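You operate a simulated robot arm through the tools that you are given. There is no shell and no other tool. Be economical: measure what you need, move in short steps, check, and stop when the job is done.

Carry out the task below with a simulated robot arm. There is one attempt and no reset: what you move stays moved.

JOB
Start the fume cupboard: fan and light on, sash at the green mark, air speed 0.7 m/s.
Fine: set the speed with the fan dial, on one of its marks; the taps end shut.
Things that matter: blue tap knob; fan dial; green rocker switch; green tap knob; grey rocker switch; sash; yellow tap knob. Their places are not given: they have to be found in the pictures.

Only the result counts: the job must be done as asked and must still hold three seconds after the hand-in. Knocking over, shifting, dropping, spilling or breaking anything else fails it.

ROBOT AND FRAMES
A 7-joint arm with a two-finger parallel gripper, fixed in place. Base frame: the origin is at the foot of the arm, x ahead of it, y to its left, z up. Units: mm, degrees, N and s.
With the tool pointing down near the work surface it reaches from about 440 to 920 mm from the base axis. Its first joint turns from -115.0 to 115.0 degrees. Payload 3.91 kg.
The TCP is the grasp point between the finger pads, 30 mm short of the fingertips. In the tool frame z runs along the fingers and y along their closing line. Largest opening 110 mm; finger width 20, thickness 10; the body of the gripper, 48 by 112 mm, starts 55 mm behind the TCP.
Orientation is that of the tool frame in the base frame, as [roll, pitch, yaw] about the fixed x, y, z axes, in that order (R = Rz(yaw) Ry(pitch) Rx(roll)). With the fingers straight down and closing along the base's y, the tool's x points along the base's -x, its y along +y and its z along -z.

CONTROLS
- The arm moves only by the tool play_rows. Its argument "motion" is a list of rows, each an object of numbers (a shift or turn left out is 0, a gripper value left out holds the last): "dx", "dy", "dz": the shift along the base's x, y, z in m; "wx", "wy", "wz": the turn, a rotation vector about the base's x, y, z in degrees. In form: [{"dx": .., "dy": .., "dz": .., "wx": .., "wy": .., "wz": ..}, ...]. A call has 1 to 20 rows; each row shifts and turns the commanded pose from where the row before left it. "jaw" is the closure in counts, from 0 (fully open) to 255 (shut), set as the call begins (left out, the last holds). A row lasts 0.2 s, in which the tool goes at most 50 mm and 8.6 degrees; a call with a longer step from one row to the next is refused whole, and so is a gripper value outside its range. A pose out of reach is approached as far as the arm can. The call stops where the force on the tool passes 50 N (or 10 N more than at its start, if that is more) or the arm is blocked; 0.2 s more then pass. The fingers move at their own pace (about 153 mm/s each) and stop on an object; they squeeze with about 28 N. The grip force told is the motor's: it shows also when the fingers shut on nothing. Time passes only in rows, and 0.2 s behind the last, so rows that do not move let the fingers close. It gives the time, the measured TCP pose, the force on the tool (base axes), the opening and the grip force at its end, in the units of the frame above (readings bear some noise), with the torque about the TCP (base axes, N m) and any sound that the robot's microphone picked up, and new pictures: "show" is both (left out), scene, wrist or none.
- Cameras (640 x 400 px; columns grow to the right, rows downward): "scene" is fixed at [399.1, -649.9, 1980.1]; the picture's right is [0.86, -0.51, 0.00], its down [-0.41, -0.69, -0.59] and it looks along [0.30, 0.51, -0.81] (base axes); focal length 318 px, centre (320, 200). "wrist" rides on the gripper at [72, 17, -103] in the tool frame; the picture's right is [-0.23, 0.97, 0.00], its down [-0.76, -0.18, -0.62] and it looks along [-0.61, -0.14, 0.78] (tool axes); focal length 222 px, centre (320, 200).
- slide_trunk(by): slides the trunk up (or, below 0, down) by that many mm; the arm rides with it, the base frame stays. It gives what a move gives, with no picture.
- probe_pixels(camera, pixels): for up to 12 pixels [column, row] of the newest picture of that camera ("zoom" is the newest enlarged one), the place [x, y, z] in the base frame of the surface seen there, good to about 3 mm. No time passes.
- inspect(camera, box): a new picture of the part [left, top, right, bottom] of that camera's present view, enlarged. No time passes.
- hand_in(): hands the job in; it is judged then, once.

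Go step by step. Measure first, check grasps and placings, and put right what went wrong. The budget is 80 turns and 200 pictures, counting those below and the enlarged ones. Unless the task says otherwise, let go and move clear before handing in, and close with one line.

The tools are called after "Emit:" by a JSON object that holds its "fn" and its "kwargs". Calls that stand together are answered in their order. play_rows: Moves the arm, as the interface text tells. Its arguments: {"type":"object","properties":{"motion":{"type":"array","items":{"type":"object","properties":{"dx":{"type":"number"},"dy":{"type":"number"},"dz":{"type":"number"},"wx":{"type":"number"},"wy":{"type":"number"},"wz":{"type":"number"}}}},"jaw":{"type":"number"},"show":{"type":"string","enum":["both","scene","wrist","none"]}},"required":["motion"]} The other tools are called the same way: slide_trunk (by) slides the trunk up or down; probe_pixels (camera, pixels) gives the place of the surface under pixels of a picture; inspect (camera, box) takes an enlarged picture of a part of a camera's view; hand_in () hands the job in.

At the start:

```text
clock: 0.0
ee_pos: [594.4, -302.0, 1622.1]
ee_rot: [-180.0, 0.1, 179.9]
contact_force: [-0.8, -0.8, 0.1]
wrist_torque: [0.0, 0.03, -0.01]
gripper_width: 110.0
grip_force: 0.0
trunk travel left (down, up): [-925.0, 65.0]
```

scene: 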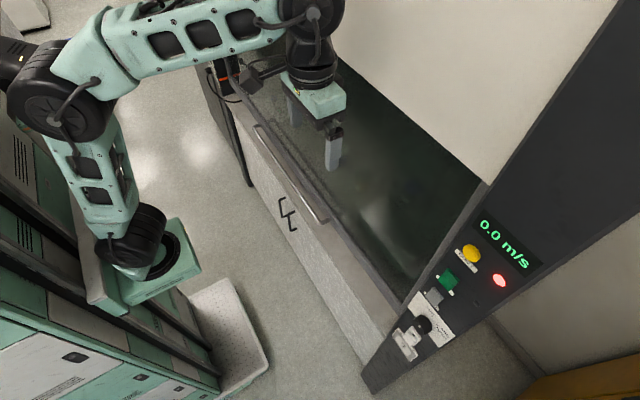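
wrist: 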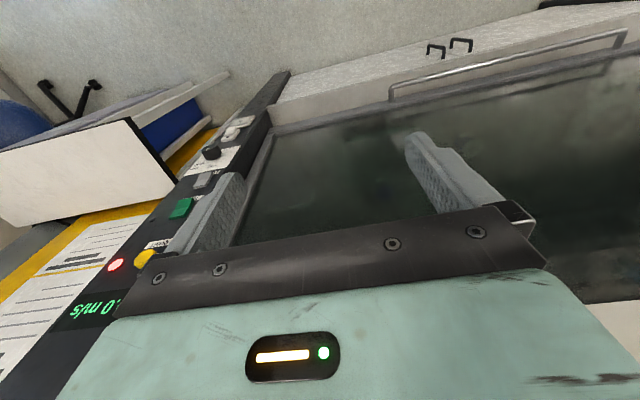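

The panel with display, yellow knob, green/grey rockers and a black dial is at the lower right of the scene (about 400-540, 220-370). I'll enlarge that area and the sash.

Emit:
{"fn": "inspect", "kwargs": {"camera": "scene", "box": [360, 200, 560, 400]}}

Emit:
{"fn": "inspect", "kwargs": {"camera": "scene", "box": [200, 60, 440, 360]}}

Emit:
{"fn": "inspect", "kwargs": {"camera": "wrist", "box": [40, 60, 300, 330]}}

Emit:
{"fn": "probe_pixels", "kwargs": {"camera": "scene", "pixels": [[471, 254], [447, 278], [433, 297], [424, 324], [411, 337], [500, 281], [370, 385], [330, 220], [258, 128], [400, 310], [500, 245], [400, 210]]}}

```text
2.00 times, centred on (460, 300) of scene
```

zoom: 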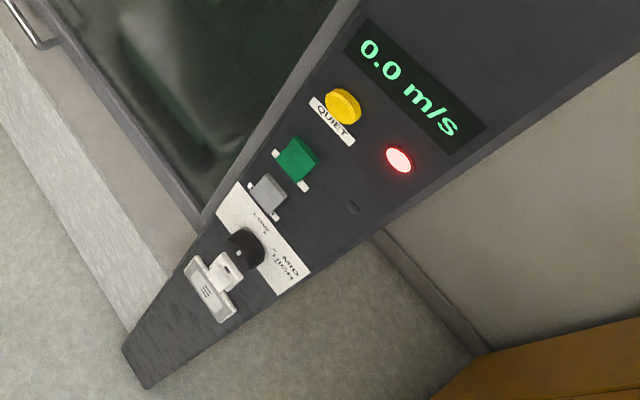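

```text
1.33 times, centred on (320, 210) of scene
```

zoom: 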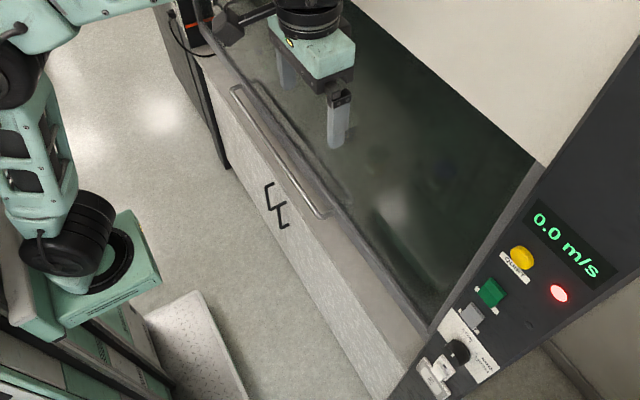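

```text
1.48 times, centred on (170, 195) of wrist
```

zoom: 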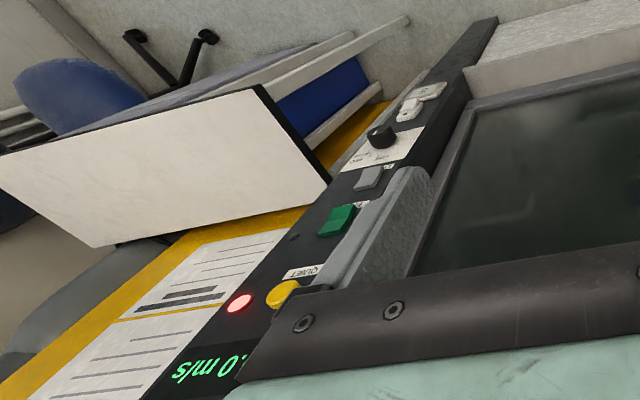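

```text
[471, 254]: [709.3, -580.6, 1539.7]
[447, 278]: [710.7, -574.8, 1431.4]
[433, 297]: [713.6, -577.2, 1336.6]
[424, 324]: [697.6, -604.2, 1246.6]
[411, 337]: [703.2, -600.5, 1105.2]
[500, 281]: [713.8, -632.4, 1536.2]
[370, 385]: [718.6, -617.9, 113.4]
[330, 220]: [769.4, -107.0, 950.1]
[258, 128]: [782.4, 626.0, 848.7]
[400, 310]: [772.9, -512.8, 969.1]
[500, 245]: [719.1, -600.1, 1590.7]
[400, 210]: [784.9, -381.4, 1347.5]
```

The panel is on the plane x≈718 with controls stacked in z from 1540 (yellow button) down to 1105. I'll look closer at the dial and at the left pillar for taps and the mark.

Emit:
{"fn": "inspect", "kwargs": {"camera": "scene", "box": [385, 260, 475, 370]}}

Emit:
{"fn": "inspect", "kwargs": {"camera": "scene", "box": [190, 50, 290, 130]}}

Emit:
{"fn": "inspect", "kwargs": {"camera": "scene", "box": [250, 110, 350, 260]}}

Emit:
{"fn": "probe_pixels", "kwargs": {"camera": "scene", "pixels": [[222, 80], [250, 75], [205, 80], [290, 180], [325, 218], [285, 203], [292, 223], [240, 150], [468, 225], [440, 257], [415, 290], [380, 80]]}}

```text
3.64 times, centred on (430, 315) of scene
```

zoom: 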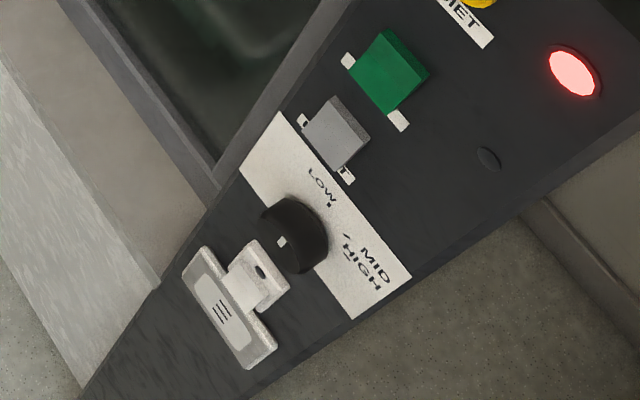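

```text
5.00 times, centred on (240, 90) of scene
```

zoom: 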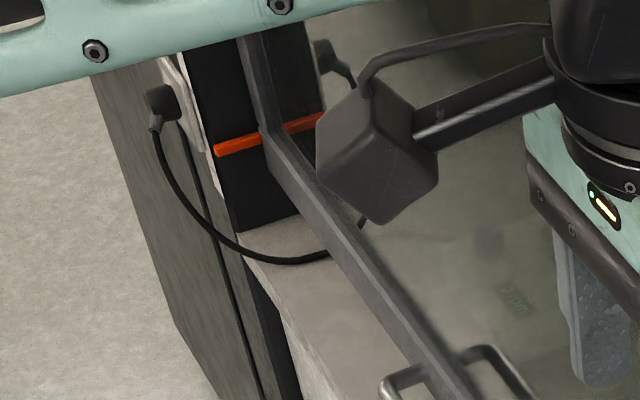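

```text
2.67 times, centred on (300, 185) of scene
```

zoom: 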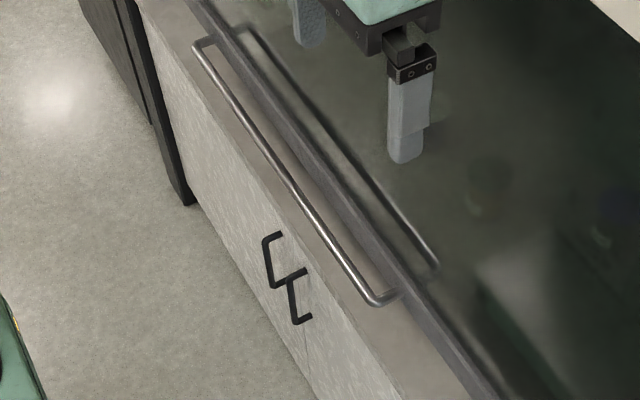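

```text
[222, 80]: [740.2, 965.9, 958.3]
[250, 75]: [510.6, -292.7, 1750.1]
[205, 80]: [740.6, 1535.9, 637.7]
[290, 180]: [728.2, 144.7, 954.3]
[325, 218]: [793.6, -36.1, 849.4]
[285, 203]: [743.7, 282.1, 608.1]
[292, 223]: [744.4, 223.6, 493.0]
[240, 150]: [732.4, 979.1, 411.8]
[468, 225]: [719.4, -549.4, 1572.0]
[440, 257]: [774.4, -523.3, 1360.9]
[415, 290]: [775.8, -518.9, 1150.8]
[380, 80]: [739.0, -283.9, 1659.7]
```

A red mark is on the left pillar at z≈958 by the sash handle; the green mark and taps aren't visible yet. I'll yaw the tool by 180° so that, once it points forward, the wrist camera sits above it.

Emit:
{"fn": "play_rows", "kwargs": {"motion": [{"dx": -0.02, "wz": 8.5}, {"dx": -0.02, "wz": 8.5}, {"dx": -0.02, "wz": 8.5}, {"wz": 8.5}, {"wz": 8.5}, {"wz": 8.5}, {"wz": 8.5}, {"wz": 8.5}, {"wz": 8.5}, {"wz": 8.5}, {"wz": 8.5}], "show": "wrist"}}

```text
clock: 2.4
ee_pos: [533.6, -300.0, 1622.0]
ee_rot: [180.0, -0.1, -86.5]
contact_force: [1.0, 0.0, 0.6]
wrist_torque: [-0.01, -0.03, -0.01]
gripper_width: 110.1
grip_force: 0.2
trunk travel left (down, up): [-925.0, 65.0]
```

wrist: 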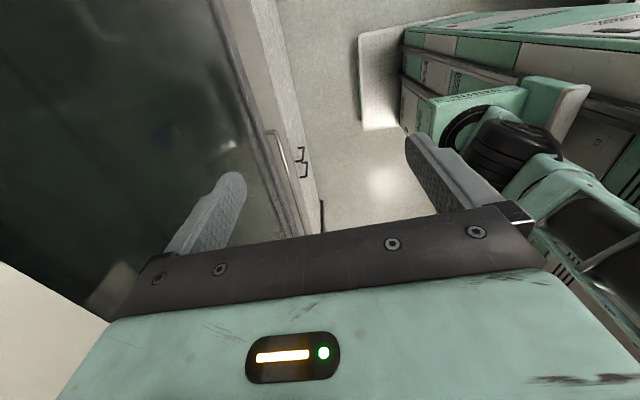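

The yaw tracks well. I'll continue to a full half-turn.

Emit:
{"fn": "play_rows", "kwargs": {"motion": [{"wz": 8}, {"wz": 8}, {"wz": 8}, {"wz": 8}, {"wz": 8}, {"wz": 8}, {"wz": 8}, {"wz": 8}, {"wz": 8}, {"wz": 8}, {"wz": 6.5}], "show": "wrist"}}

```text
clock: 4.8
ee_pos: [542.4, -255.5, 1636.6]
ee_rot: [179.2, -2.0, -9.5]
contact_force: [-0.3, -0.4, -0.4]
wrist_torque: [0.02, 0.03, -0.02]
gripper_width: 109.9
grip_force: 0.1
out of reach, approached as far as the arm can: row 7, 8, 10, 11
trunk travel left (down, up): [-925.0, 65.0]
```

wrist: 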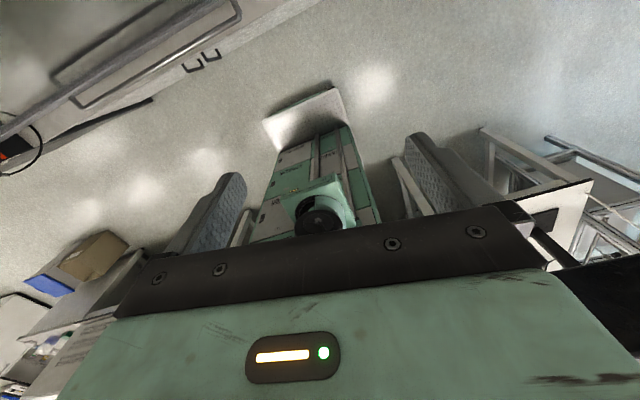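

The wrist hits a limit about 9° short, but pitching forward may free it. I'll pitch the tool up toward +x in steps.

Emit:
{"fn": "play_rows", "kwargs": {"motion": [{"wy": -8.2}, {"wy": -8.2}, {"wy": -8.2}, {"wy": -8.2}, {"wy": -8.2}, {"wy": -8.2}, {"wy": -8.2}, {"wy": -8.2}, {"wy": -8.2}, {"wy": -8.2}, {"wy": -8}], "show": "both"}}

```text
clock: 7.2
ee_pos: [685.8, -178.9, 1669.6]
ee_rot: [-77.8, -80.6, -102.8]
contact_force: [-0.1, -0.4, -0.1]
wrist_torque: [0.0, 0.01, 0.04]
gripper_width: 110.1
grip_force: 0.1
out of reach, approached as far as the arm can: row 1, 2, 3, 4, 5, 6, 7, 8, 9
trunk travel left (down, up): [-925.0, 65.0]
```

scene: 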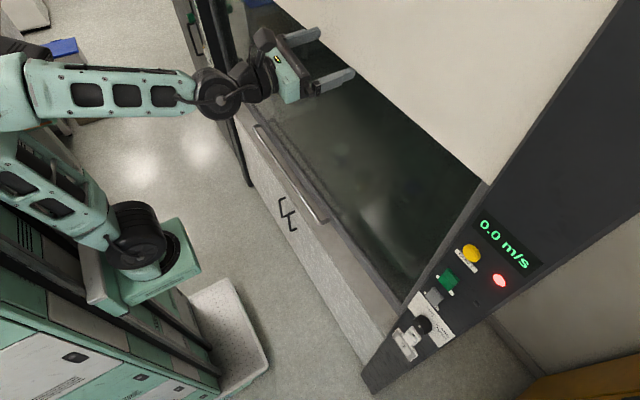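
wrist: 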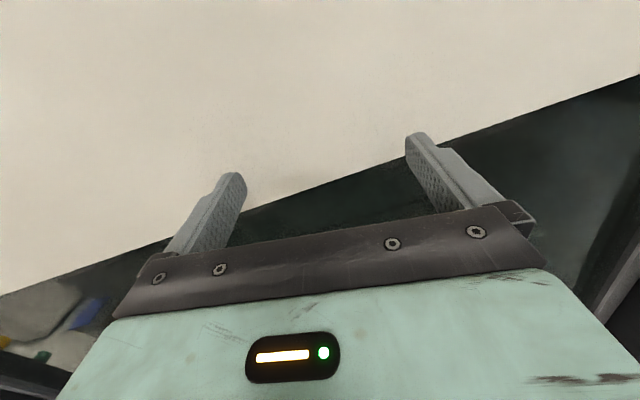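

The tool now points forward but the arm lags its command; I'll hold still a moment to let it catch up.

Emit:
{"fn": "play_rows", "kwargs": {"motion": [{"dx": -0.02}, {"dx": -0.02}, {}, {}, {}], "show": "both"}}

```text
clock: 8.4
ee_pos: [675.2, -178.7, 1669.7]
ee_rot: [-78.0, -80.7, -102.6]
contact_force: [0.3, 0.1, 0.8]
wrist_torque: [0.02, -0.03, -0.01]
gripper_width: 109.7
grip_force: 0.1
out of reach, approached as far as the arm can: row 1, 2
trunk travel left (down, up): [-925.0, 65.0]
```

scene: 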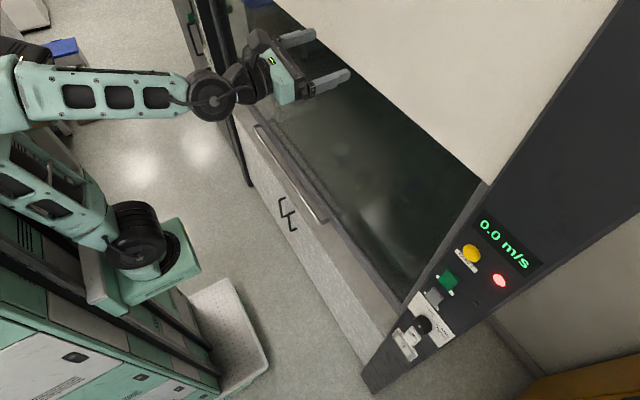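
wrist: 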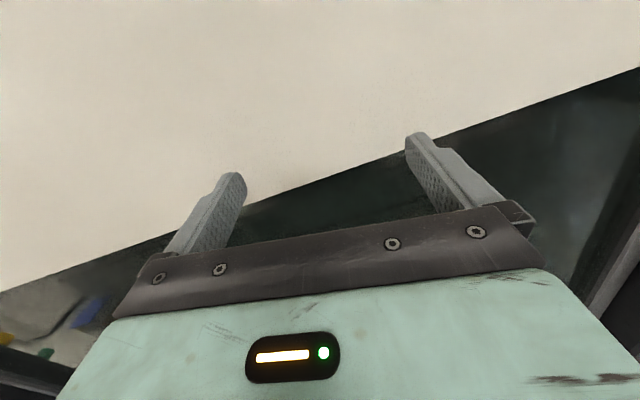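

Lower-left of the wrist picture shows yellow, blue and green knobs behind the glass. Enlarging them.

Emit:
{"fn": "inspect", "kwargs": {"camera": "wrist", "box": [0, 280, 130, 380]}}

Emit:
{"fn": "probe_pixels", "kwargs": {"camera": "wrist", "pixels": [[5, 340], [90, 312], [45, 354], [300, 60], [500, 180], [100, 290]]}}

Emit:
{"fn": "inspect", "kwargs": {"camera": "scene", "box": [180, 0, 290, 130]}}

```text
4.00 times, centred on (65, 330) of wrist
```

zoom: 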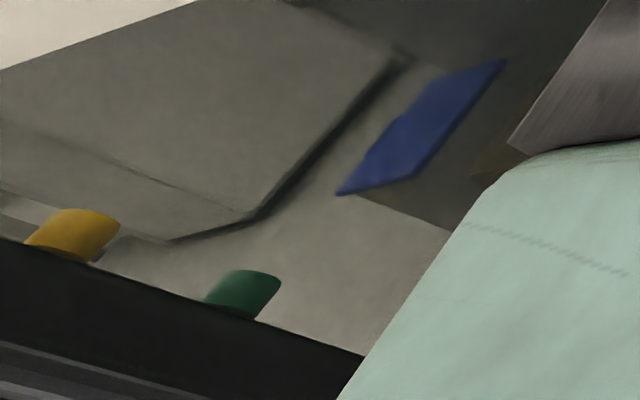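

```text
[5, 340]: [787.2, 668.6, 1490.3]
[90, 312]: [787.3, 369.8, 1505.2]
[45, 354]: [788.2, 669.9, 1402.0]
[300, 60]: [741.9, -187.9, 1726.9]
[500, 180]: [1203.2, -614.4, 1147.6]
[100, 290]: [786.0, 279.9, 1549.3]
```

```text
3.08 times, centred on (235, 65) of scene
```

zoom: 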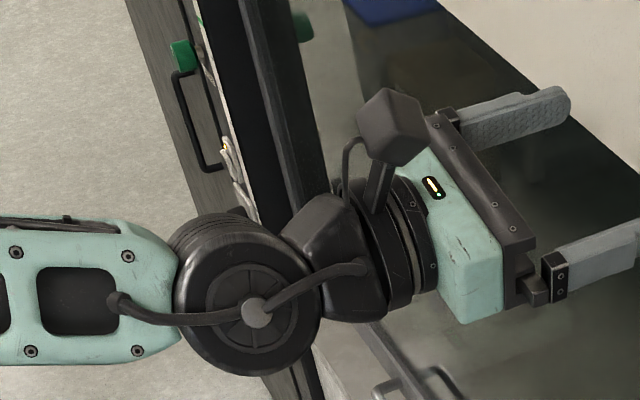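

Taps sit on the left pillar face (the glass reflects them; scene zoom shows a green knob at its upper left). I'll back off, give the wrist roll some margin, and clear the view of the left pillar.

Emit:
{"fn": "play_rows", "kwargs": {"motion": [{"dx": -0.02, "wx": 5}, {"dx": 0.02, "dy": -0.03, "wx": 5}, {"dy": -0.04}, {"dy": -0.04}, {"dy": -0.04}, {"dy": -0.04}, {}], "show": "both"}}

Emit:
{"fn": "inspect", "kwargs": {"camera": "scene", "box": [170, 0, 270, 130]}}

```text
clock: 10.0
ee_pos: [692.7, -371.0, 1666.9]
ee_rot: [-84.6, -70.9, -96.1]
contact_force: [0.1, 0.2, 1.3]
wrist_torque: [-0.03, -0.02, 0.0]
gripper_width: 110.1
grip_force: 0.1
out of reach, approached as far as the arm can: row 1
trunk travel left (down, up): [-925.0, 65.0]
```

scene: 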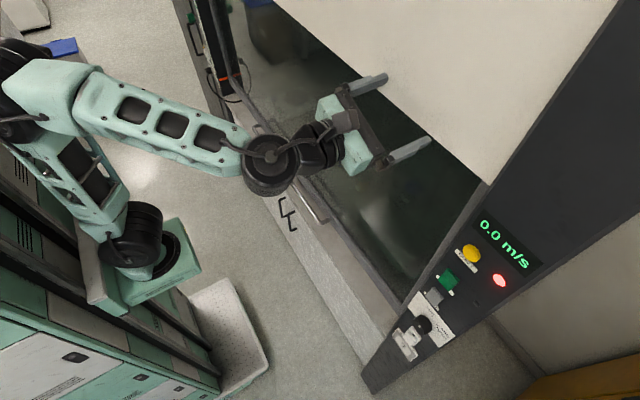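
wrist: 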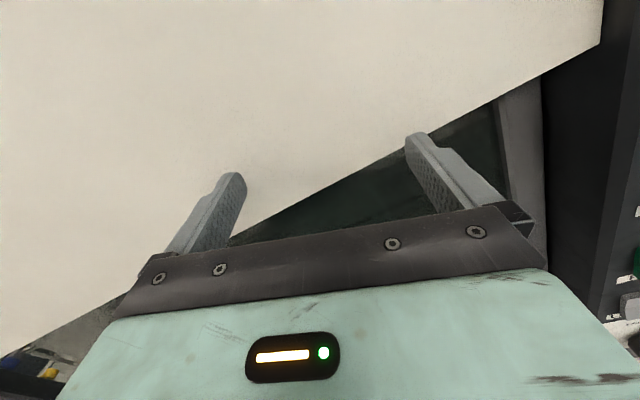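

```text
3.08 times, centred on (220, 65) of scene
```

zoom: 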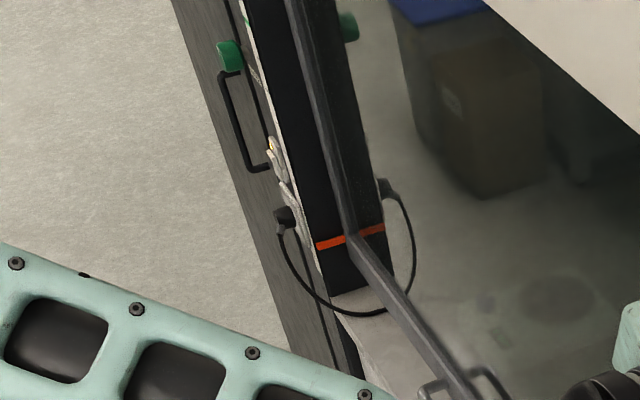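

The fingertips are near the panel plane, so I'll back off in x, turn to face the left pillar, and look.

Emit:
{"fn": "play_rows", "kwargs": {"motion": [{"dx": -0.04}, {"dx": -0.04}, {"dx": -0.02, "dy": 0.03, "wz": 8}, {"dy": 0.03, "wz": 8}, {"dy": 0.03, "wz": 8}, {"dy": 0.03, "wz": 8}, {"dy": 0.03, "wz": 8}, {"dy": 0.03, "wz": 8}, {}], "show": "wrist"}}

```text
clock: 12.0
ee_pos: [592.5, -189.0, 1668.1]
ee_rot: [-84.7, -70.8, -48.1]
contact_force: [0.3, -0.3, 0.0]
wrist_torque: [-0.01, 0.0, -0.01]
gripper_width: 109.9
grip_force: 0.0
trunk travel left (down, up): [-925.0, 65.0]
```

wrist: 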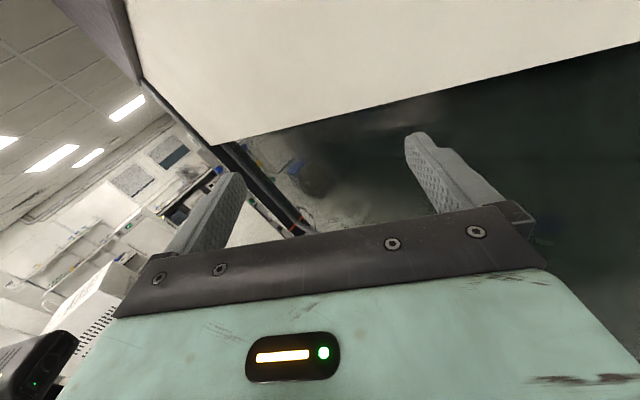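

The left pillar shows at about (215-305, 140-235). Enlarging it.

Emit:
{"fn": "inspect", "kwargs": {"camera": "wrist", "box": [200, 130, 330, 240]}}

Emit:
{"fn": "probe_pixels", "kwargs": {"camera": "wrist", "pixels": [[215, 147], [250, 170], [270, 195], [296, 228], [283, 212], [210, 110]]}}

```text
3.64 times, centred on (265, 185) of wrist
```

zoom: 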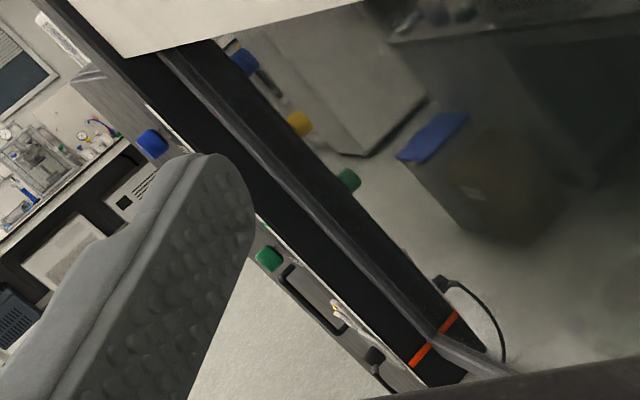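

```text
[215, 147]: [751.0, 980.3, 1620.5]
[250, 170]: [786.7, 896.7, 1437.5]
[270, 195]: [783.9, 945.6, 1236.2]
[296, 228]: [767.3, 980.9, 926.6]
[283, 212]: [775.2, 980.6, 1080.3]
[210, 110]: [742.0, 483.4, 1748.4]
```

Taps blue/yellow/green are on the left pillar; a faint green stripe sits beside the finger at zoom (262,222), maybe the green mark. I'll yaw a bit and lower to see it.

Emit:
{"fn": "slide_trunk", "kwargs": {"by": -250}}

Emit:
{"fn": "play_rows", "kwargs": {"motion": [{"wz": 8, "dy": 0.04}, {"dy": 0.04}, {"dy": 0.04}, {"dy": 0.03}], "show": "both"}}

```text
clock: 14.6
ee_pos: [593.8, -189.3, 1416.8]
ee_rot: [-84.7, -70.7, -48.2]
contact_force: [-0.3, 0.2, 0.0]
wrist_torque: [0.0, 0.01, -0.01]
gripper_width: 109.8
grip_force: 0.1
trunk travel left (down, up): [-675.0, 315.0]
```

```text
clock: 15.6
ee_pos: [594.8, -40.3, 1416.6]
ee_rot: [-84.8, -70.7, -40.2]
contact_force: [0.2, -0.8, -0.3]
wrist_torque: [-0.02, 0.01, 0.04]
gripper_width: 110.3
grip_force: 0.1
trunk travel left (down, up): [-675.0, 315.0]
```

scene: 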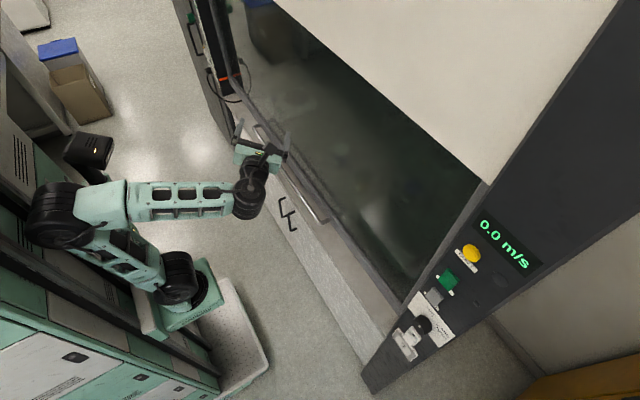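
wrist: 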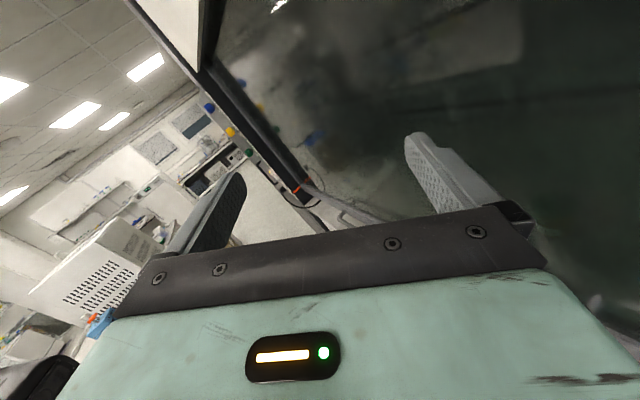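

Now the left pillar is clear at (195-310, 60-200). Enlarging and probing.

Emit:
{"fn": "inspect", "kwargs": {"camera": "wrist", "box": [185, 60, 325, 210]}}

Emit:
{"fn": "probe_pixels", "kwargs": {"camera": "wrist", "pixels": [[209, 107], [231, 131], [249, 152], [296, 188], [205, 68], [240, 110], [310, 185], [345, 210]]}}

```text
2.67 times, centred on (255, 135) of wrist
```

zoom: 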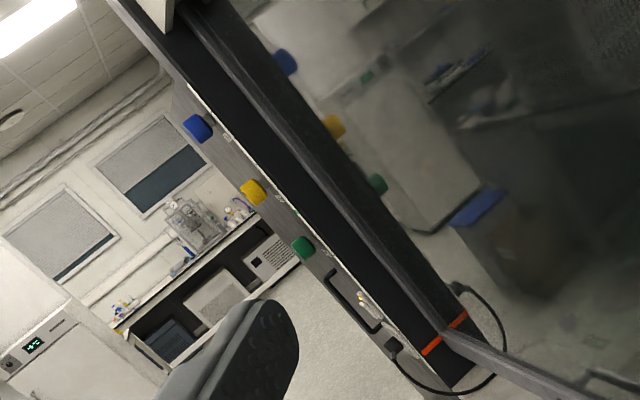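

```text
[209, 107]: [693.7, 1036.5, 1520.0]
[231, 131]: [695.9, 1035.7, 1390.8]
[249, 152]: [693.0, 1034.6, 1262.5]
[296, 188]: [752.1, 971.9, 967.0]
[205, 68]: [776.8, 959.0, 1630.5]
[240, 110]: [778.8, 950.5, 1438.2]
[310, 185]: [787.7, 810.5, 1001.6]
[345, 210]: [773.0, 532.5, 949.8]
```

A small green dash shows near zoom (295,212), between yellow and green taps. Zooming further.

Emit:
{"fn": "inspect", "kwargs": {"camera": "wrist", "box": [225, 120, 275, 165]}}

Emit:
{"fn": "inspect", "kwargs": {"camera": "wrist", "box": [195, 90, 245, 135]}}

Emit:
{"fn": "inspect", "kwargs": {"camera": "wrist", "box": [265, 150, 335, 210]}}

Emit:
{"fn": "inspect", "kwargs": {"camera": "scene", "box": [430, 160, 540, 300]}}

```text
8.89 times, centred on (250, 142) of wrist
```

zoom: 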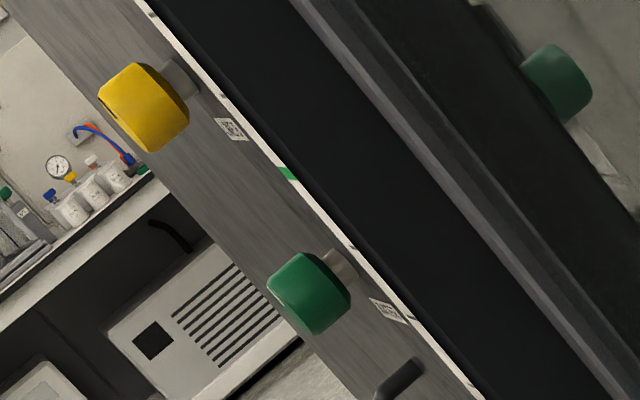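

```text
8.89 times, centred on (220, 112) of wrist
```

zoom: 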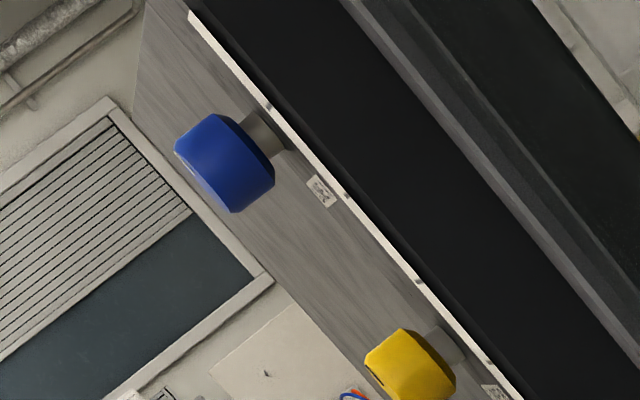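

```text
6.67 times, centred on (300, 180) of wrist
```

zoom: 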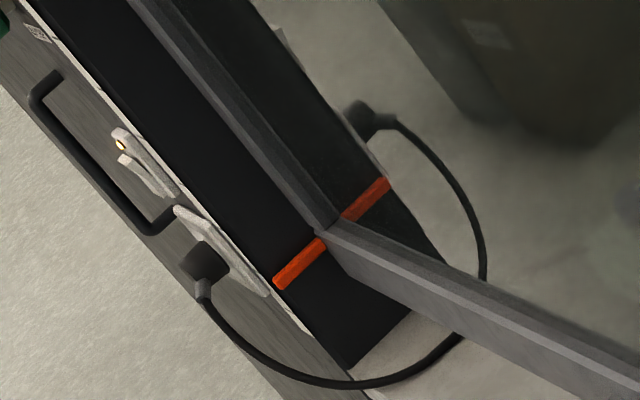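

```text
2.86 times, centred on (485, 230) of scene
```

zoom: 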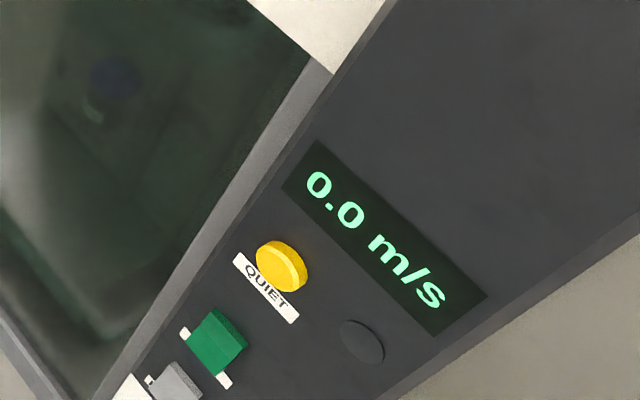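

A white scale strip with a green dash runs along the pillar, and the orange bar at sash height looks like the sash's pointer. Measuring both.

Emit:
{"fn": "probe_pixels", "kwargs": {"camera": "wrist", "pixels": [[257.4, 139.5], [256.5, 138.5], [258, 141], [295, 191], [297.5, 188.5], [310, 179], [321, 186], [318, 184], [325, 192]]}}

Emit:
{"fn": "inspect", "kwargs": {"camera": "wrist", "box": [280, 160, 420, 230]}}

```text
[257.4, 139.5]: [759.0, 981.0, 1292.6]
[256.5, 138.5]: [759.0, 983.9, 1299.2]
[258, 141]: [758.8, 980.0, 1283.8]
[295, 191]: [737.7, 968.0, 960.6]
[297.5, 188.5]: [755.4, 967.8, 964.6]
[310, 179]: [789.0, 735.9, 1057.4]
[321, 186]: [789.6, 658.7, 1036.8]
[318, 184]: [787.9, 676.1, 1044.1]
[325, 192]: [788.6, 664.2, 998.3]
```

```text
4.57 times, centred on (350, 195) of wrist
```

zoom: 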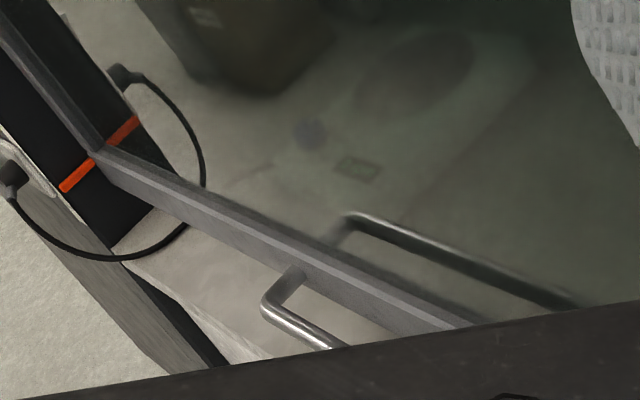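

Pointer z≈962, green mark z≈1292: the sash must rise about 330 mm. Measuring the handle bar, then reorienting to face +x with the jaws closing vertically.

Emit:
{"fn": "probe_pixels", "kwargs": {"camera": "zoom", "pixels": [[264, 303], [290, 326], [300, 332], [296, 275], [275, 290], [72, 182], [92, 163]]}}

Emit:
{"fn": "play_rows", "kwargs": {"motion": [{"dx": -0.03, "dy": 0.03, "wz": -8}, {"dx": -0.03, "dy": 0.03, "wz": -8}, {"dy": 0.03, "wz": -8}, {"dy": 0.03, "wz": -8}, {"dy": 0.03, "wz": -8}, {"dy": 0.03, "wz": -8}, {"dy": 0.03, "wz": -8}, {"wx": 8}, {"wx": 8}, {"wx": 8}, {"wx": 8}, {"wx": 8}, {"wx": 8}, {"wx": 8}, {"wx": 8}, {"wx": 7}], "show": "both"}}

```text
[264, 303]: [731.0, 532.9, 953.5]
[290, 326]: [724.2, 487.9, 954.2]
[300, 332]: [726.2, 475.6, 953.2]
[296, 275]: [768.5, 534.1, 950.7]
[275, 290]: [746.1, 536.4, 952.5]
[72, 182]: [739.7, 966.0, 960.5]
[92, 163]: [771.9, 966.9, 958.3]
```

```text
clock: 19.0
ee_pos: [641.8, 101.0, 1320.6]
ee_rot: [-81.2, 0.3, -88.7]
contact_force: [0.1, 0.9, -0.7]
wrist_torque: [0.0, 0.01, -0.01]
gripper_width: 110.1
grip_force: 0.1
out of reach, approached as far as the arm can: row 1, 2, 3, 4, 7
trunk travel left (down, up): [-675.0, 315.0]
```

scene: 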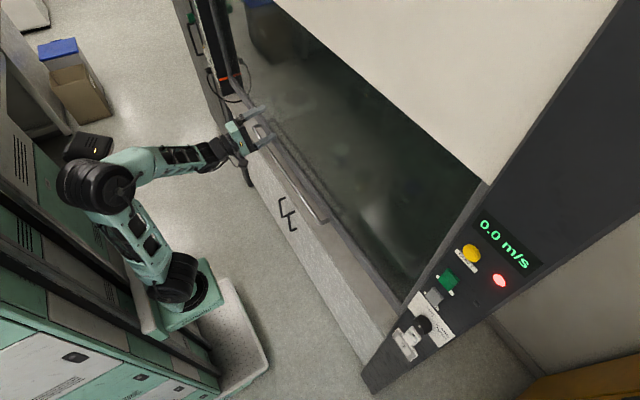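
wrist: 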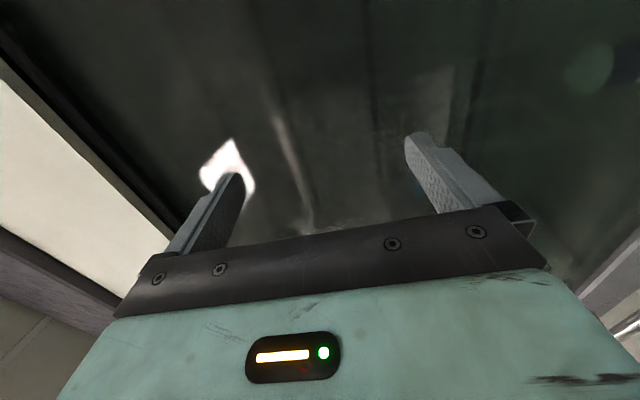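

The jaws now close vertically, with the tool tilted up about 9°. I'll level it and lower the trunk to handle height (bar at x≈728, z≈952).

Emit:
{"fn": "play_rows", "kwargs": {"motion": [{"wy": 4.5, "wz": -1.3}, {"wy": 4.4}, {}], "show": "none"}}

Emit:
{"fn": "slide_trunk", "kwargs": {"by": -368}}

Emit:
{"fn": "play_rows", "kwargs": {"motion": [{}], "show": "both"}}

```text
clock: 19.8
ee_pos: [641.2, 101.0, 1319.1]
ee_rot: [-90.0, 0.3, -90.1]
contact_force: [-0.2, -0.6, -0.2]
wrist_torque: [0.01, 0.0, -0.03]
gripper_width: 110.0
grip_force: 0.0
trunk travel left (down, up): [-675.0, 315.0]
```

```text
clock: 23.4
ee_pos: [641.6, 99.4, 951.2]
ee_rot: [-90.1, 0.2, -90.1]
contact_force: [0.7, -0.3, 0.5]
wrist_torque: [0.04, 0.05, 0.02]
gripper_width: 110.0
grip_force: 0.0
trunk travel left (down, up): [-307.0, 683.0]
```

```text
clock: 23.8
ee_pos: [641.7, 100.8, 952.0]
ee_rot: [-90.0, 0.2, -90.1]
contact_force: [-0.1, -0.4, -0.1]
wrist_torque: [-0.01, 0.01, 0.0]
gripper_width: 110.2
grip_force: 0.1
trunk travel left (down, up): [-307.0, 683.0]
```

scene: 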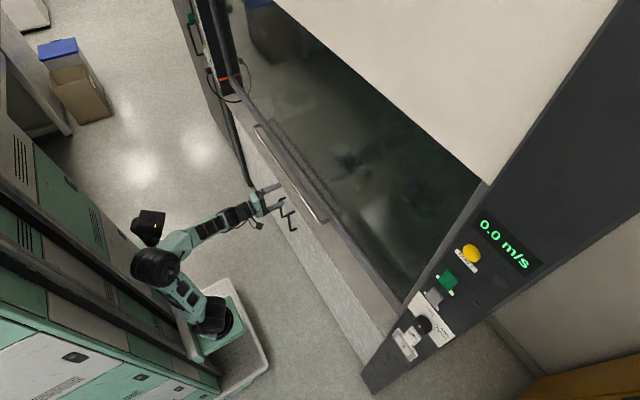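
wrist: 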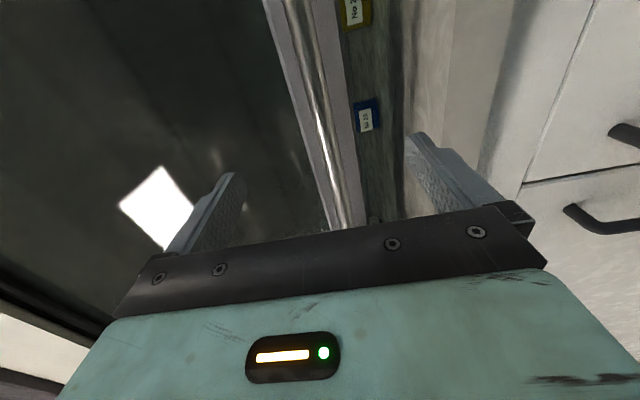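

The bar runs between the fingers (image about (325,150), up is left). Advancing 82 mm then closing.

Emit:
{"fn": "play_rows", "kwargs": {"motion": [{"dx": 0.025}, {"dx": 0.025}, {"dx": 0.02}, {"dx": 0.01}, {}], "show": "wrist"}}

Emit:
{"fn": "play_rows", "kwargs": {"motion": [{}, {}, {}, {}], "jaw": 255, "show": "both"}}

```text
clock: 24.9
ee_pos: [721.1, 99.7, 952.6]
ee_rot: [-90.1, 0.3, -90.1]
contact_force: [-0.4, 0.0, 0.0]
wrist_torque: [-0.01, -0.01, -0.02]
gripper_width: 110.0
grip_force: 0.1
trunk travel left (down, up): [-307.0, 683.0]
```

wrist: 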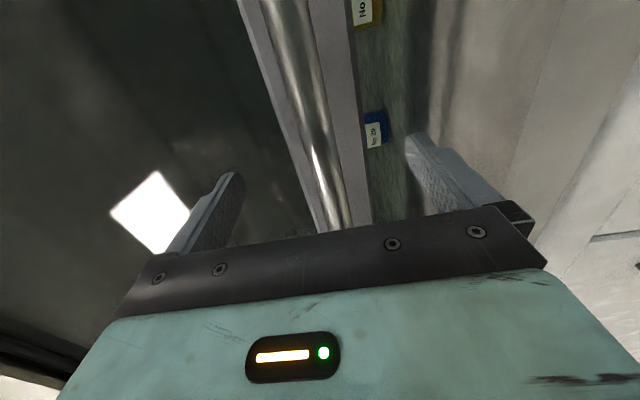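

```text
clock: 25.9
ee_pos: [721.6, 101.3, 951.7]
ee_rot: [-89.8, 0.2, -90.0]
contact_force: [2.1, -0.3, -0.4]
wrist_torque: [-0.4, 0.02, 0.9]
gripper_width: 17.8
grip_force: 45.5
trunk travel left (down, up): [-307.0, 683.0]
```

scene: 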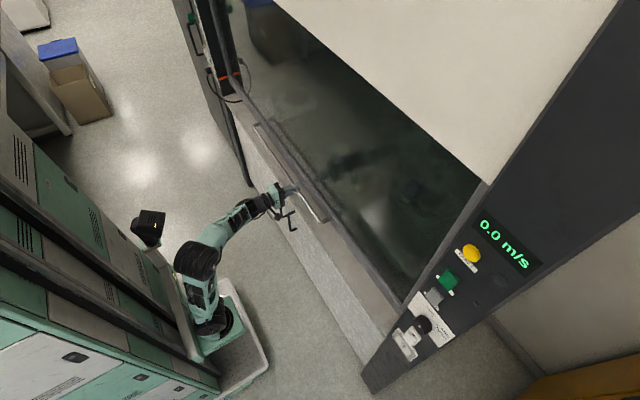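
wrist: 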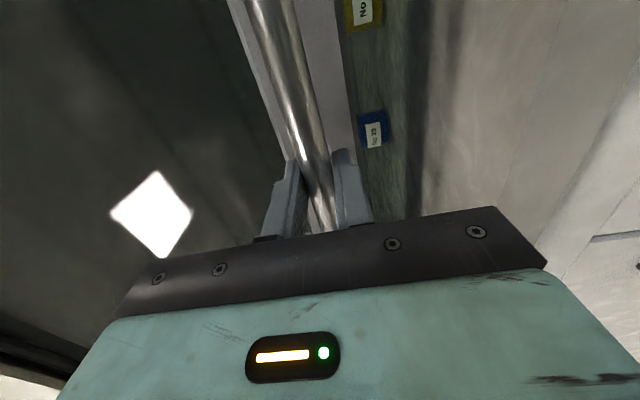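

The bar is held (opening 17.8 mm). I'll lift 20 mm and check the force.

Emit:
{"fn": "play_rows", "kwargs": {"motion": [{"dz": 0.01}, {"dz": 0.01}, {}], "show": "none"}}

```text
clock: 26.8
ee_pos: [723.3, 101.5, 975.1]
ee_rot: [-89.8, 0.4, -90.1]
contact_force: [0.4, 0.4, 8.5]
wrist_torque: [-0.28, -0.31, 0.12]
gripper_width: 17.9
grip_force: 45.1
trunk travel left (down, up): [-307.0, 683.0]
```

It lifts with little force. I'll raise the trunk 290 mm and check the pointer.

Emit:
{"fn": "slide_trunk", "kwargs": {"by": 290}}

Emit:
{"fn": "play_rows", "kwargs": {"motion": [{}], "show": "both"}}

Emit:
{"fn": "inspect", "kwargs": {"camera": "scene", "box": [180, 0, 280, 100]}}

```text
clock: 29.7
ee_pos: [722.3, 101.6, 1262.8]
ee_rot: [-89.9, 0.3, -90.0]
contact_force: [-1.4, 1.3, 0.8]
wrist_torque: [-0.23, 0.11, 0.49]
gripper_width: 17.7
grip_force: 44.9
trunk travel left (down, up): [-597.0, 393.0]
```

```text
clock: 30.1
ee_pos: [722.0, 100.2, 1263.0]
ee_rot: [-89.9, 0.3, -90.1]
contact_force: [0.5, 1.9, 2.9]
wrist_torque: [-0.28, -0.06, 0.39]
gripper_width: 17.8
grip_force: 45.2
trunk travel left (down, up): [-597.0, 393.0]
```

scene: 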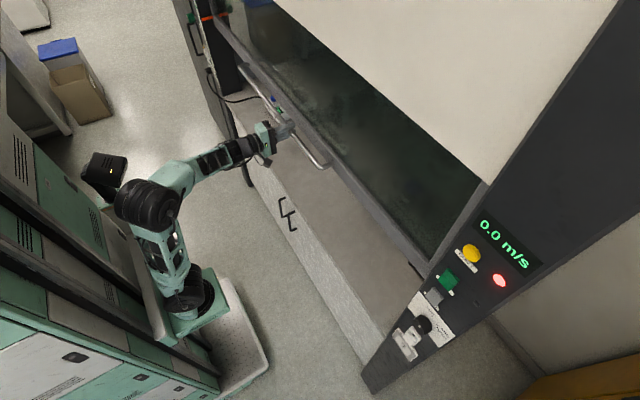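
wrist: 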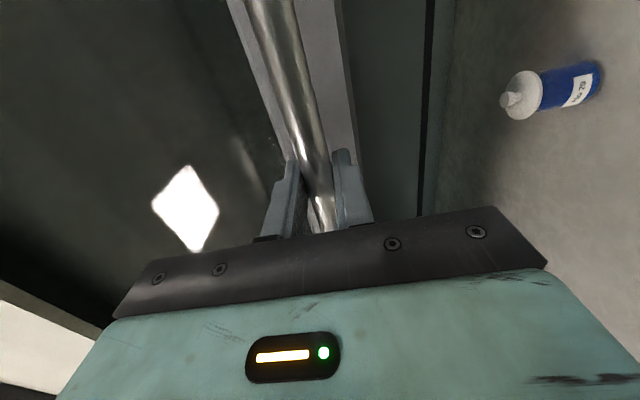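

```text
4.00 times, centred on (230, 50) of scene
```

zoom: 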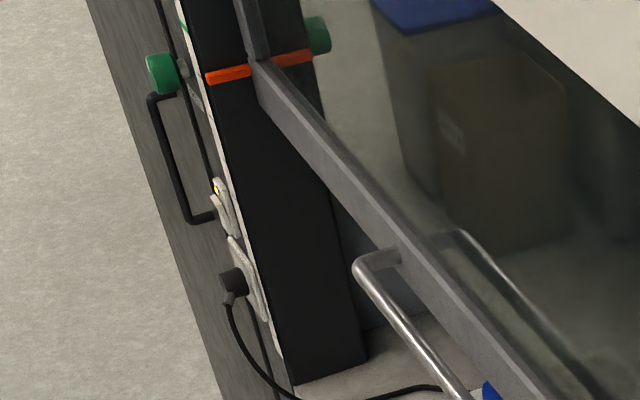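

The orange bar moved with the sash, so it is the pointer, and the green mark shows at zoom (183,28). Measuring both.

Emit:
{"fn": "probe_pixels", "kwargs": {"camera": "zoom", "pixels": [[184, 29], [185, 25], [183, 33], [215, 78], [225, 75], [240, 72], [208, 80]]}}

Emit:
{"fn": "inspect", "kwargs": {"camera": "scene", "box": [210, 0, 250, 30]}}

```text
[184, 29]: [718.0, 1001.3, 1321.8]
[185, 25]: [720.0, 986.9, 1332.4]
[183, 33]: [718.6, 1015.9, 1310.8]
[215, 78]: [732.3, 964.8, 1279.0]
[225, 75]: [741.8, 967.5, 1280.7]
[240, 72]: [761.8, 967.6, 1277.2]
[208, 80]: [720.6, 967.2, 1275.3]
```

```text
13.33 times, centred on (230, 15) of scene
```

zoom: 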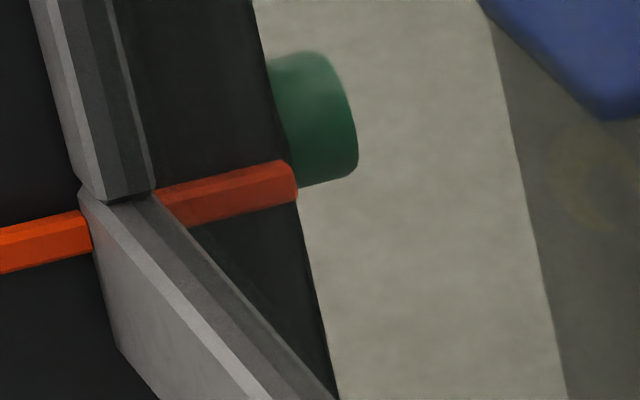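

My earlier mark reading used a wrong zoom offset; the scene zoom puts the mark on the front strip at z≈1322. I'll zoom tightly for a sharper reading.

Emit:
{"fn": "inspect", "kwargs": {"camera": "scene", "box": [216, 0, 240, 15]}}

```text
16.00 times, centred on (228, 8) of scene
```

zoom: 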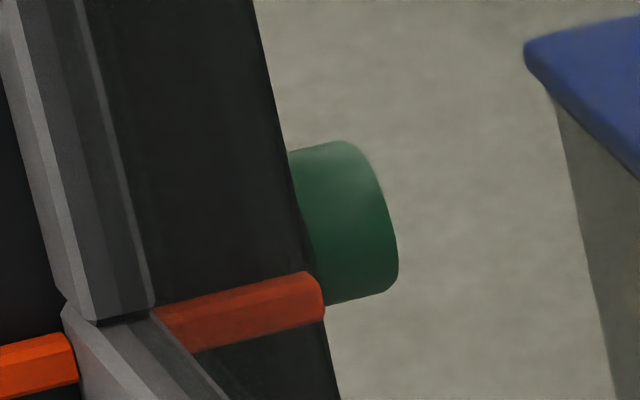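

The mark is at scene pixel (196,7). Zooming there.

Emit:
{"fn": "inspect", "kwargs": {"camera": "scene", "box": [186, 0, 218, 20]}}

```text
16.00 times, centred on (202, 10) of scene
```

zoom: 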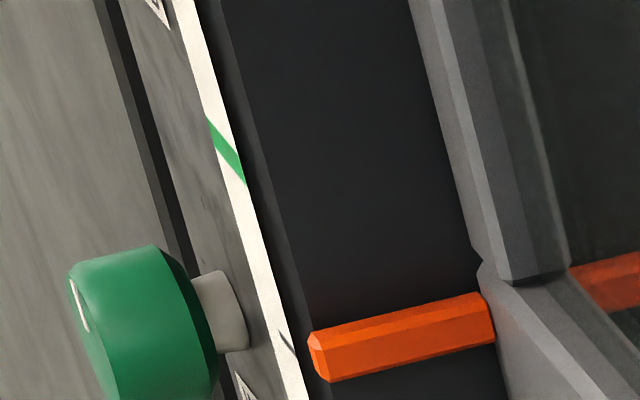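

Clear view: green line from (208,118) to (245,185); pointer at (400,338).

Emit:
{"fn": "probe_pixels", "kwargs": {"camera": "zoom", "pixels": [[212, 129], [226, 150], [240, 174], [222, 146], [230, 154], [330, 352], [400, 340], [470, 325], [316, 352], [287, 341], [326, 340], [326, 376]]}}

```text
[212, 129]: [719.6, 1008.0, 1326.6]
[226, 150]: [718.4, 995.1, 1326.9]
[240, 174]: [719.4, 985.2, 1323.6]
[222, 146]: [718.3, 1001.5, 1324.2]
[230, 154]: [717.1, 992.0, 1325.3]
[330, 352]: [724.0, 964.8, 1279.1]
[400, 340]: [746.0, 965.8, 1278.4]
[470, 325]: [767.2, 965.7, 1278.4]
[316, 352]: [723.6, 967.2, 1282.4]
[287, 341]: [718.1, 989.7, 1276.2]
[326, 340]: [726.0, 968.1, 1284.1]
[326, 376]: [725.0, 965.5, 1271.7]
```

Mark z≈1325, pointer centre z≈1277: raise another 48 mm.

Emit:
{"fn": "slide_trunk", "kwargs": {"by": 48}}

Emit:
{"fn": "play_rows", "kwargs": {"motion": [{}], "show": "none"}}

Emit:
{"fn": "inspect", "kwargs": {"camera": "scene", "box": [186, 0, 218, 20]}}

```text
clock: 31.0
ee_pos: [722.8, 100.5, 1309.7]
ee_rot: [-89.8, 0.3, -90.2]
contact_force: [2.5, 4.2, 5.2]
wrist_torque: [-0.29, -0.27, -0.78]
gripper_width: 17.7
grip_force: 44.7
trunk travel left (down, up): [-645.0, 345.0]
```

```text
clock: 31.4
ee_pos: [722.4, 100.2, 1309.0]
ee_rot: [-90.0, 0.4, -90.0]
contact_force: [2.0, 3.4, 5.1]
wrist_torque: [-0.29, -0.06, -1.01]
gripper_width: 17.5
grip_force: 45.5
trunk travel left (down, up): [-645.0, 345.0]
```

```text
16.00 times, centred on (202, 10) of scene
```

zoom: 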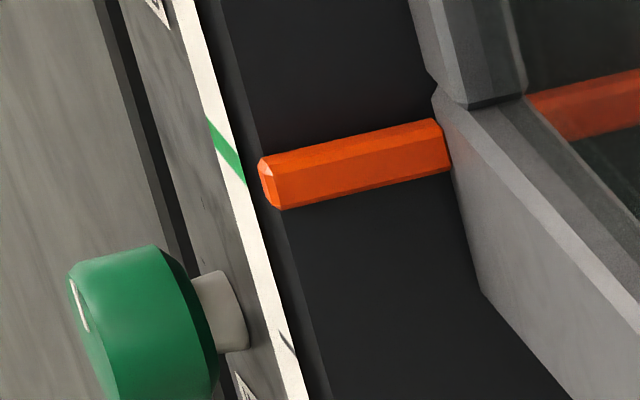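

The pointer is near level with the mark. Probing for the exact difference.

Emit:
{"fn": "probe_pixels", "kwargs": {"camera": "zoom", "pixels": [[285, 192], [300, 190], [340, 184], [380, 176], [420, 168], [283, 206], [340, 197], [340, 172], [340, 150], [268, 186], [226, 150], [222, 146]]}}

```text
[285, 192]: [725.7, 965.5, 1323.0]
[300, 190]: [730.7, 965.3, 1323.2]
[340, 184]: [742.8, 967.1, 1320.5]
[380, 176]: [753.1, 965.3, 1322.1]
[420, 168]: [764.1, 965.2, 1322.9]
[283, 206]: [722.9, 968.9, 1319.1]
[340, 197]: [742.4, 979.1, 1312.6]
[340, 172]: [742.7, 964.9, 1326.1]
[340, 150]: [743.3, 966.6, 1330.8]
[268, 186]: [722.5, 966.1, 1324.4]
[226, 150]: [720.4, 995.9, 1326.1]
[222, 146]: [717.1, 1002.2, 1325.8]
```

Pointer centre ≈1323.5 vs mark ≈1325.5. Nudging 2 mm up, then releasing.

Emit:
{"fn": "play_rows", "kwargs": {"motion": [{"dz": 0.002}, {}, {}], "show": "none"}}

Emit:
{"fn": "play_rows", "kwargs": {"motion": [{}, {}, {}], "jaw": 0, "show": "both"}}

Emit:
{"fn": "inspect", "kwargs": {"camera": "scene", "box": [186, 0, 218, 20]}}

```text
clock: 32.2
ee_pos: [722.0, 100.0, 1310.3]
ee_rot: [-90.1, 0.2, -90.1]
contact_force: [-3.2, -0.2, -5.7]
wrist_torque: [-0.27, 0.33, -0.03]
gripper_width: 17.5
grip_force: 44.3
trunk travel left (down, up): [-645.0, 345.0]
```

```text
clock: 33.0
ee_pos: [722.2, 100.9, 1311.8]
ee_rot: [-90.0, 0.4, -90.1]
contact_force: [0.6, -0.2, 0.1]
wrist_torque: [0.01, 0.01, 0.02]
gripper_width: 110.0
grip_force: 0.0
trunk travel left (down, up): [-645.0, 345.0]
```

scene: 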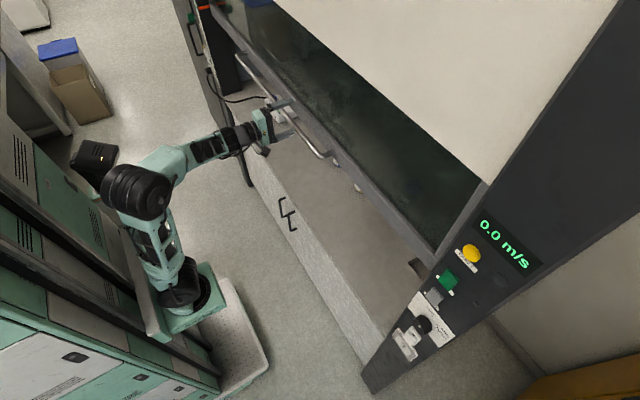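
wrist: 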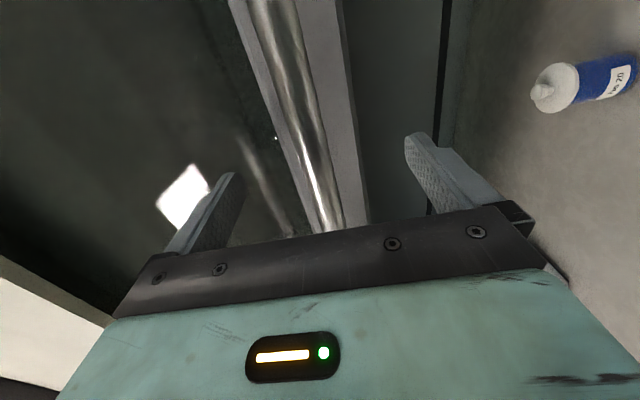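

```text
16.00 times, centred on (202, 10) of scene
```

zoom: 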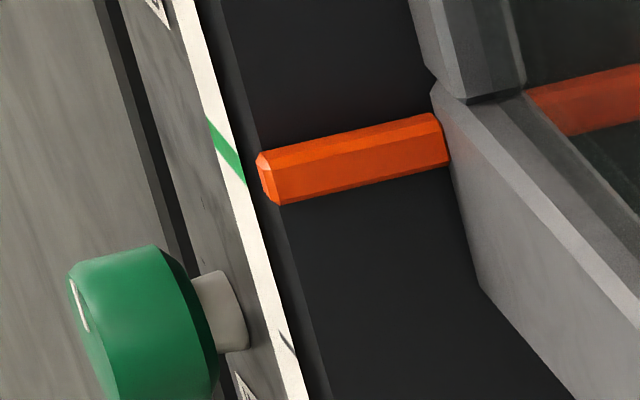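

The sash stays put, pointer at the mark. I'll back away and move right in front of the panel to read its labels.

Emit:
{"fn": "play_rows", "kwargs": {"motion": [{"dx": -0.04}, {"dx": -0.04}, {"dx": -0.04}, {"dx": -0.04}, {"dy": -0.05}, {"dy": -0.05}, {"dy": -0.05}, {"dy": -0.05}, {"dy": -0.05}, {"dy": -0.05}, {"dy": -0.05}, {"dy": -0.05}, {"dy": -0.05}, {"dy": -0.05}, {"dy": -0.05}], "show": "both"}}

```text
clock: 36.2
ee_pos: [637.0, -395.9, 1257.6]
ee_rot: [-90.0, 0.3, -90.0]
contact_force: [-0.1, 0.8, 0.1]
wrist_torque: [-0.03, 0.07, 0.0]
gripper_width: 110.0
grip_force: 0.0
out of reach, approached as far as the arm can: row 5, 6, 7, 8, 9
trunk travel left (down, up): [-645.0, 345.0]
```

scene: 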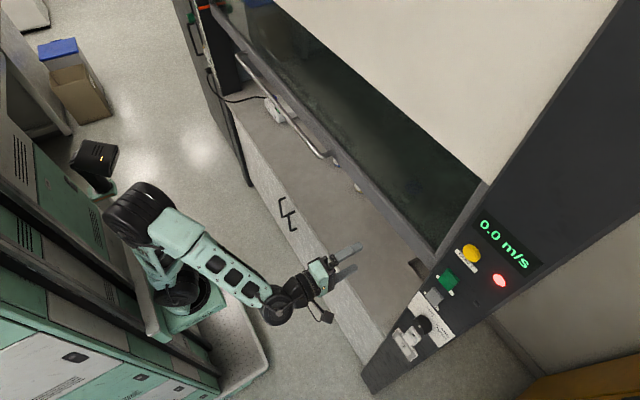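
wrist: 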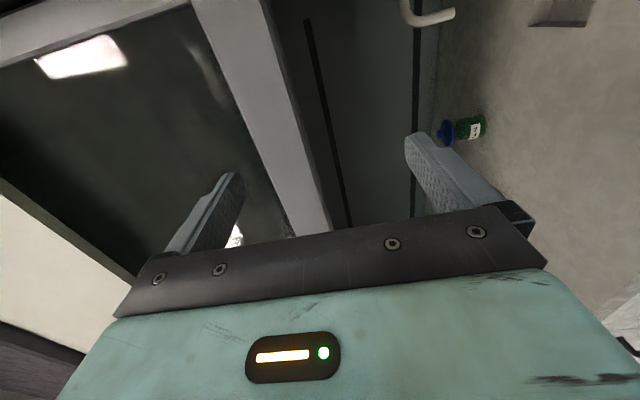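

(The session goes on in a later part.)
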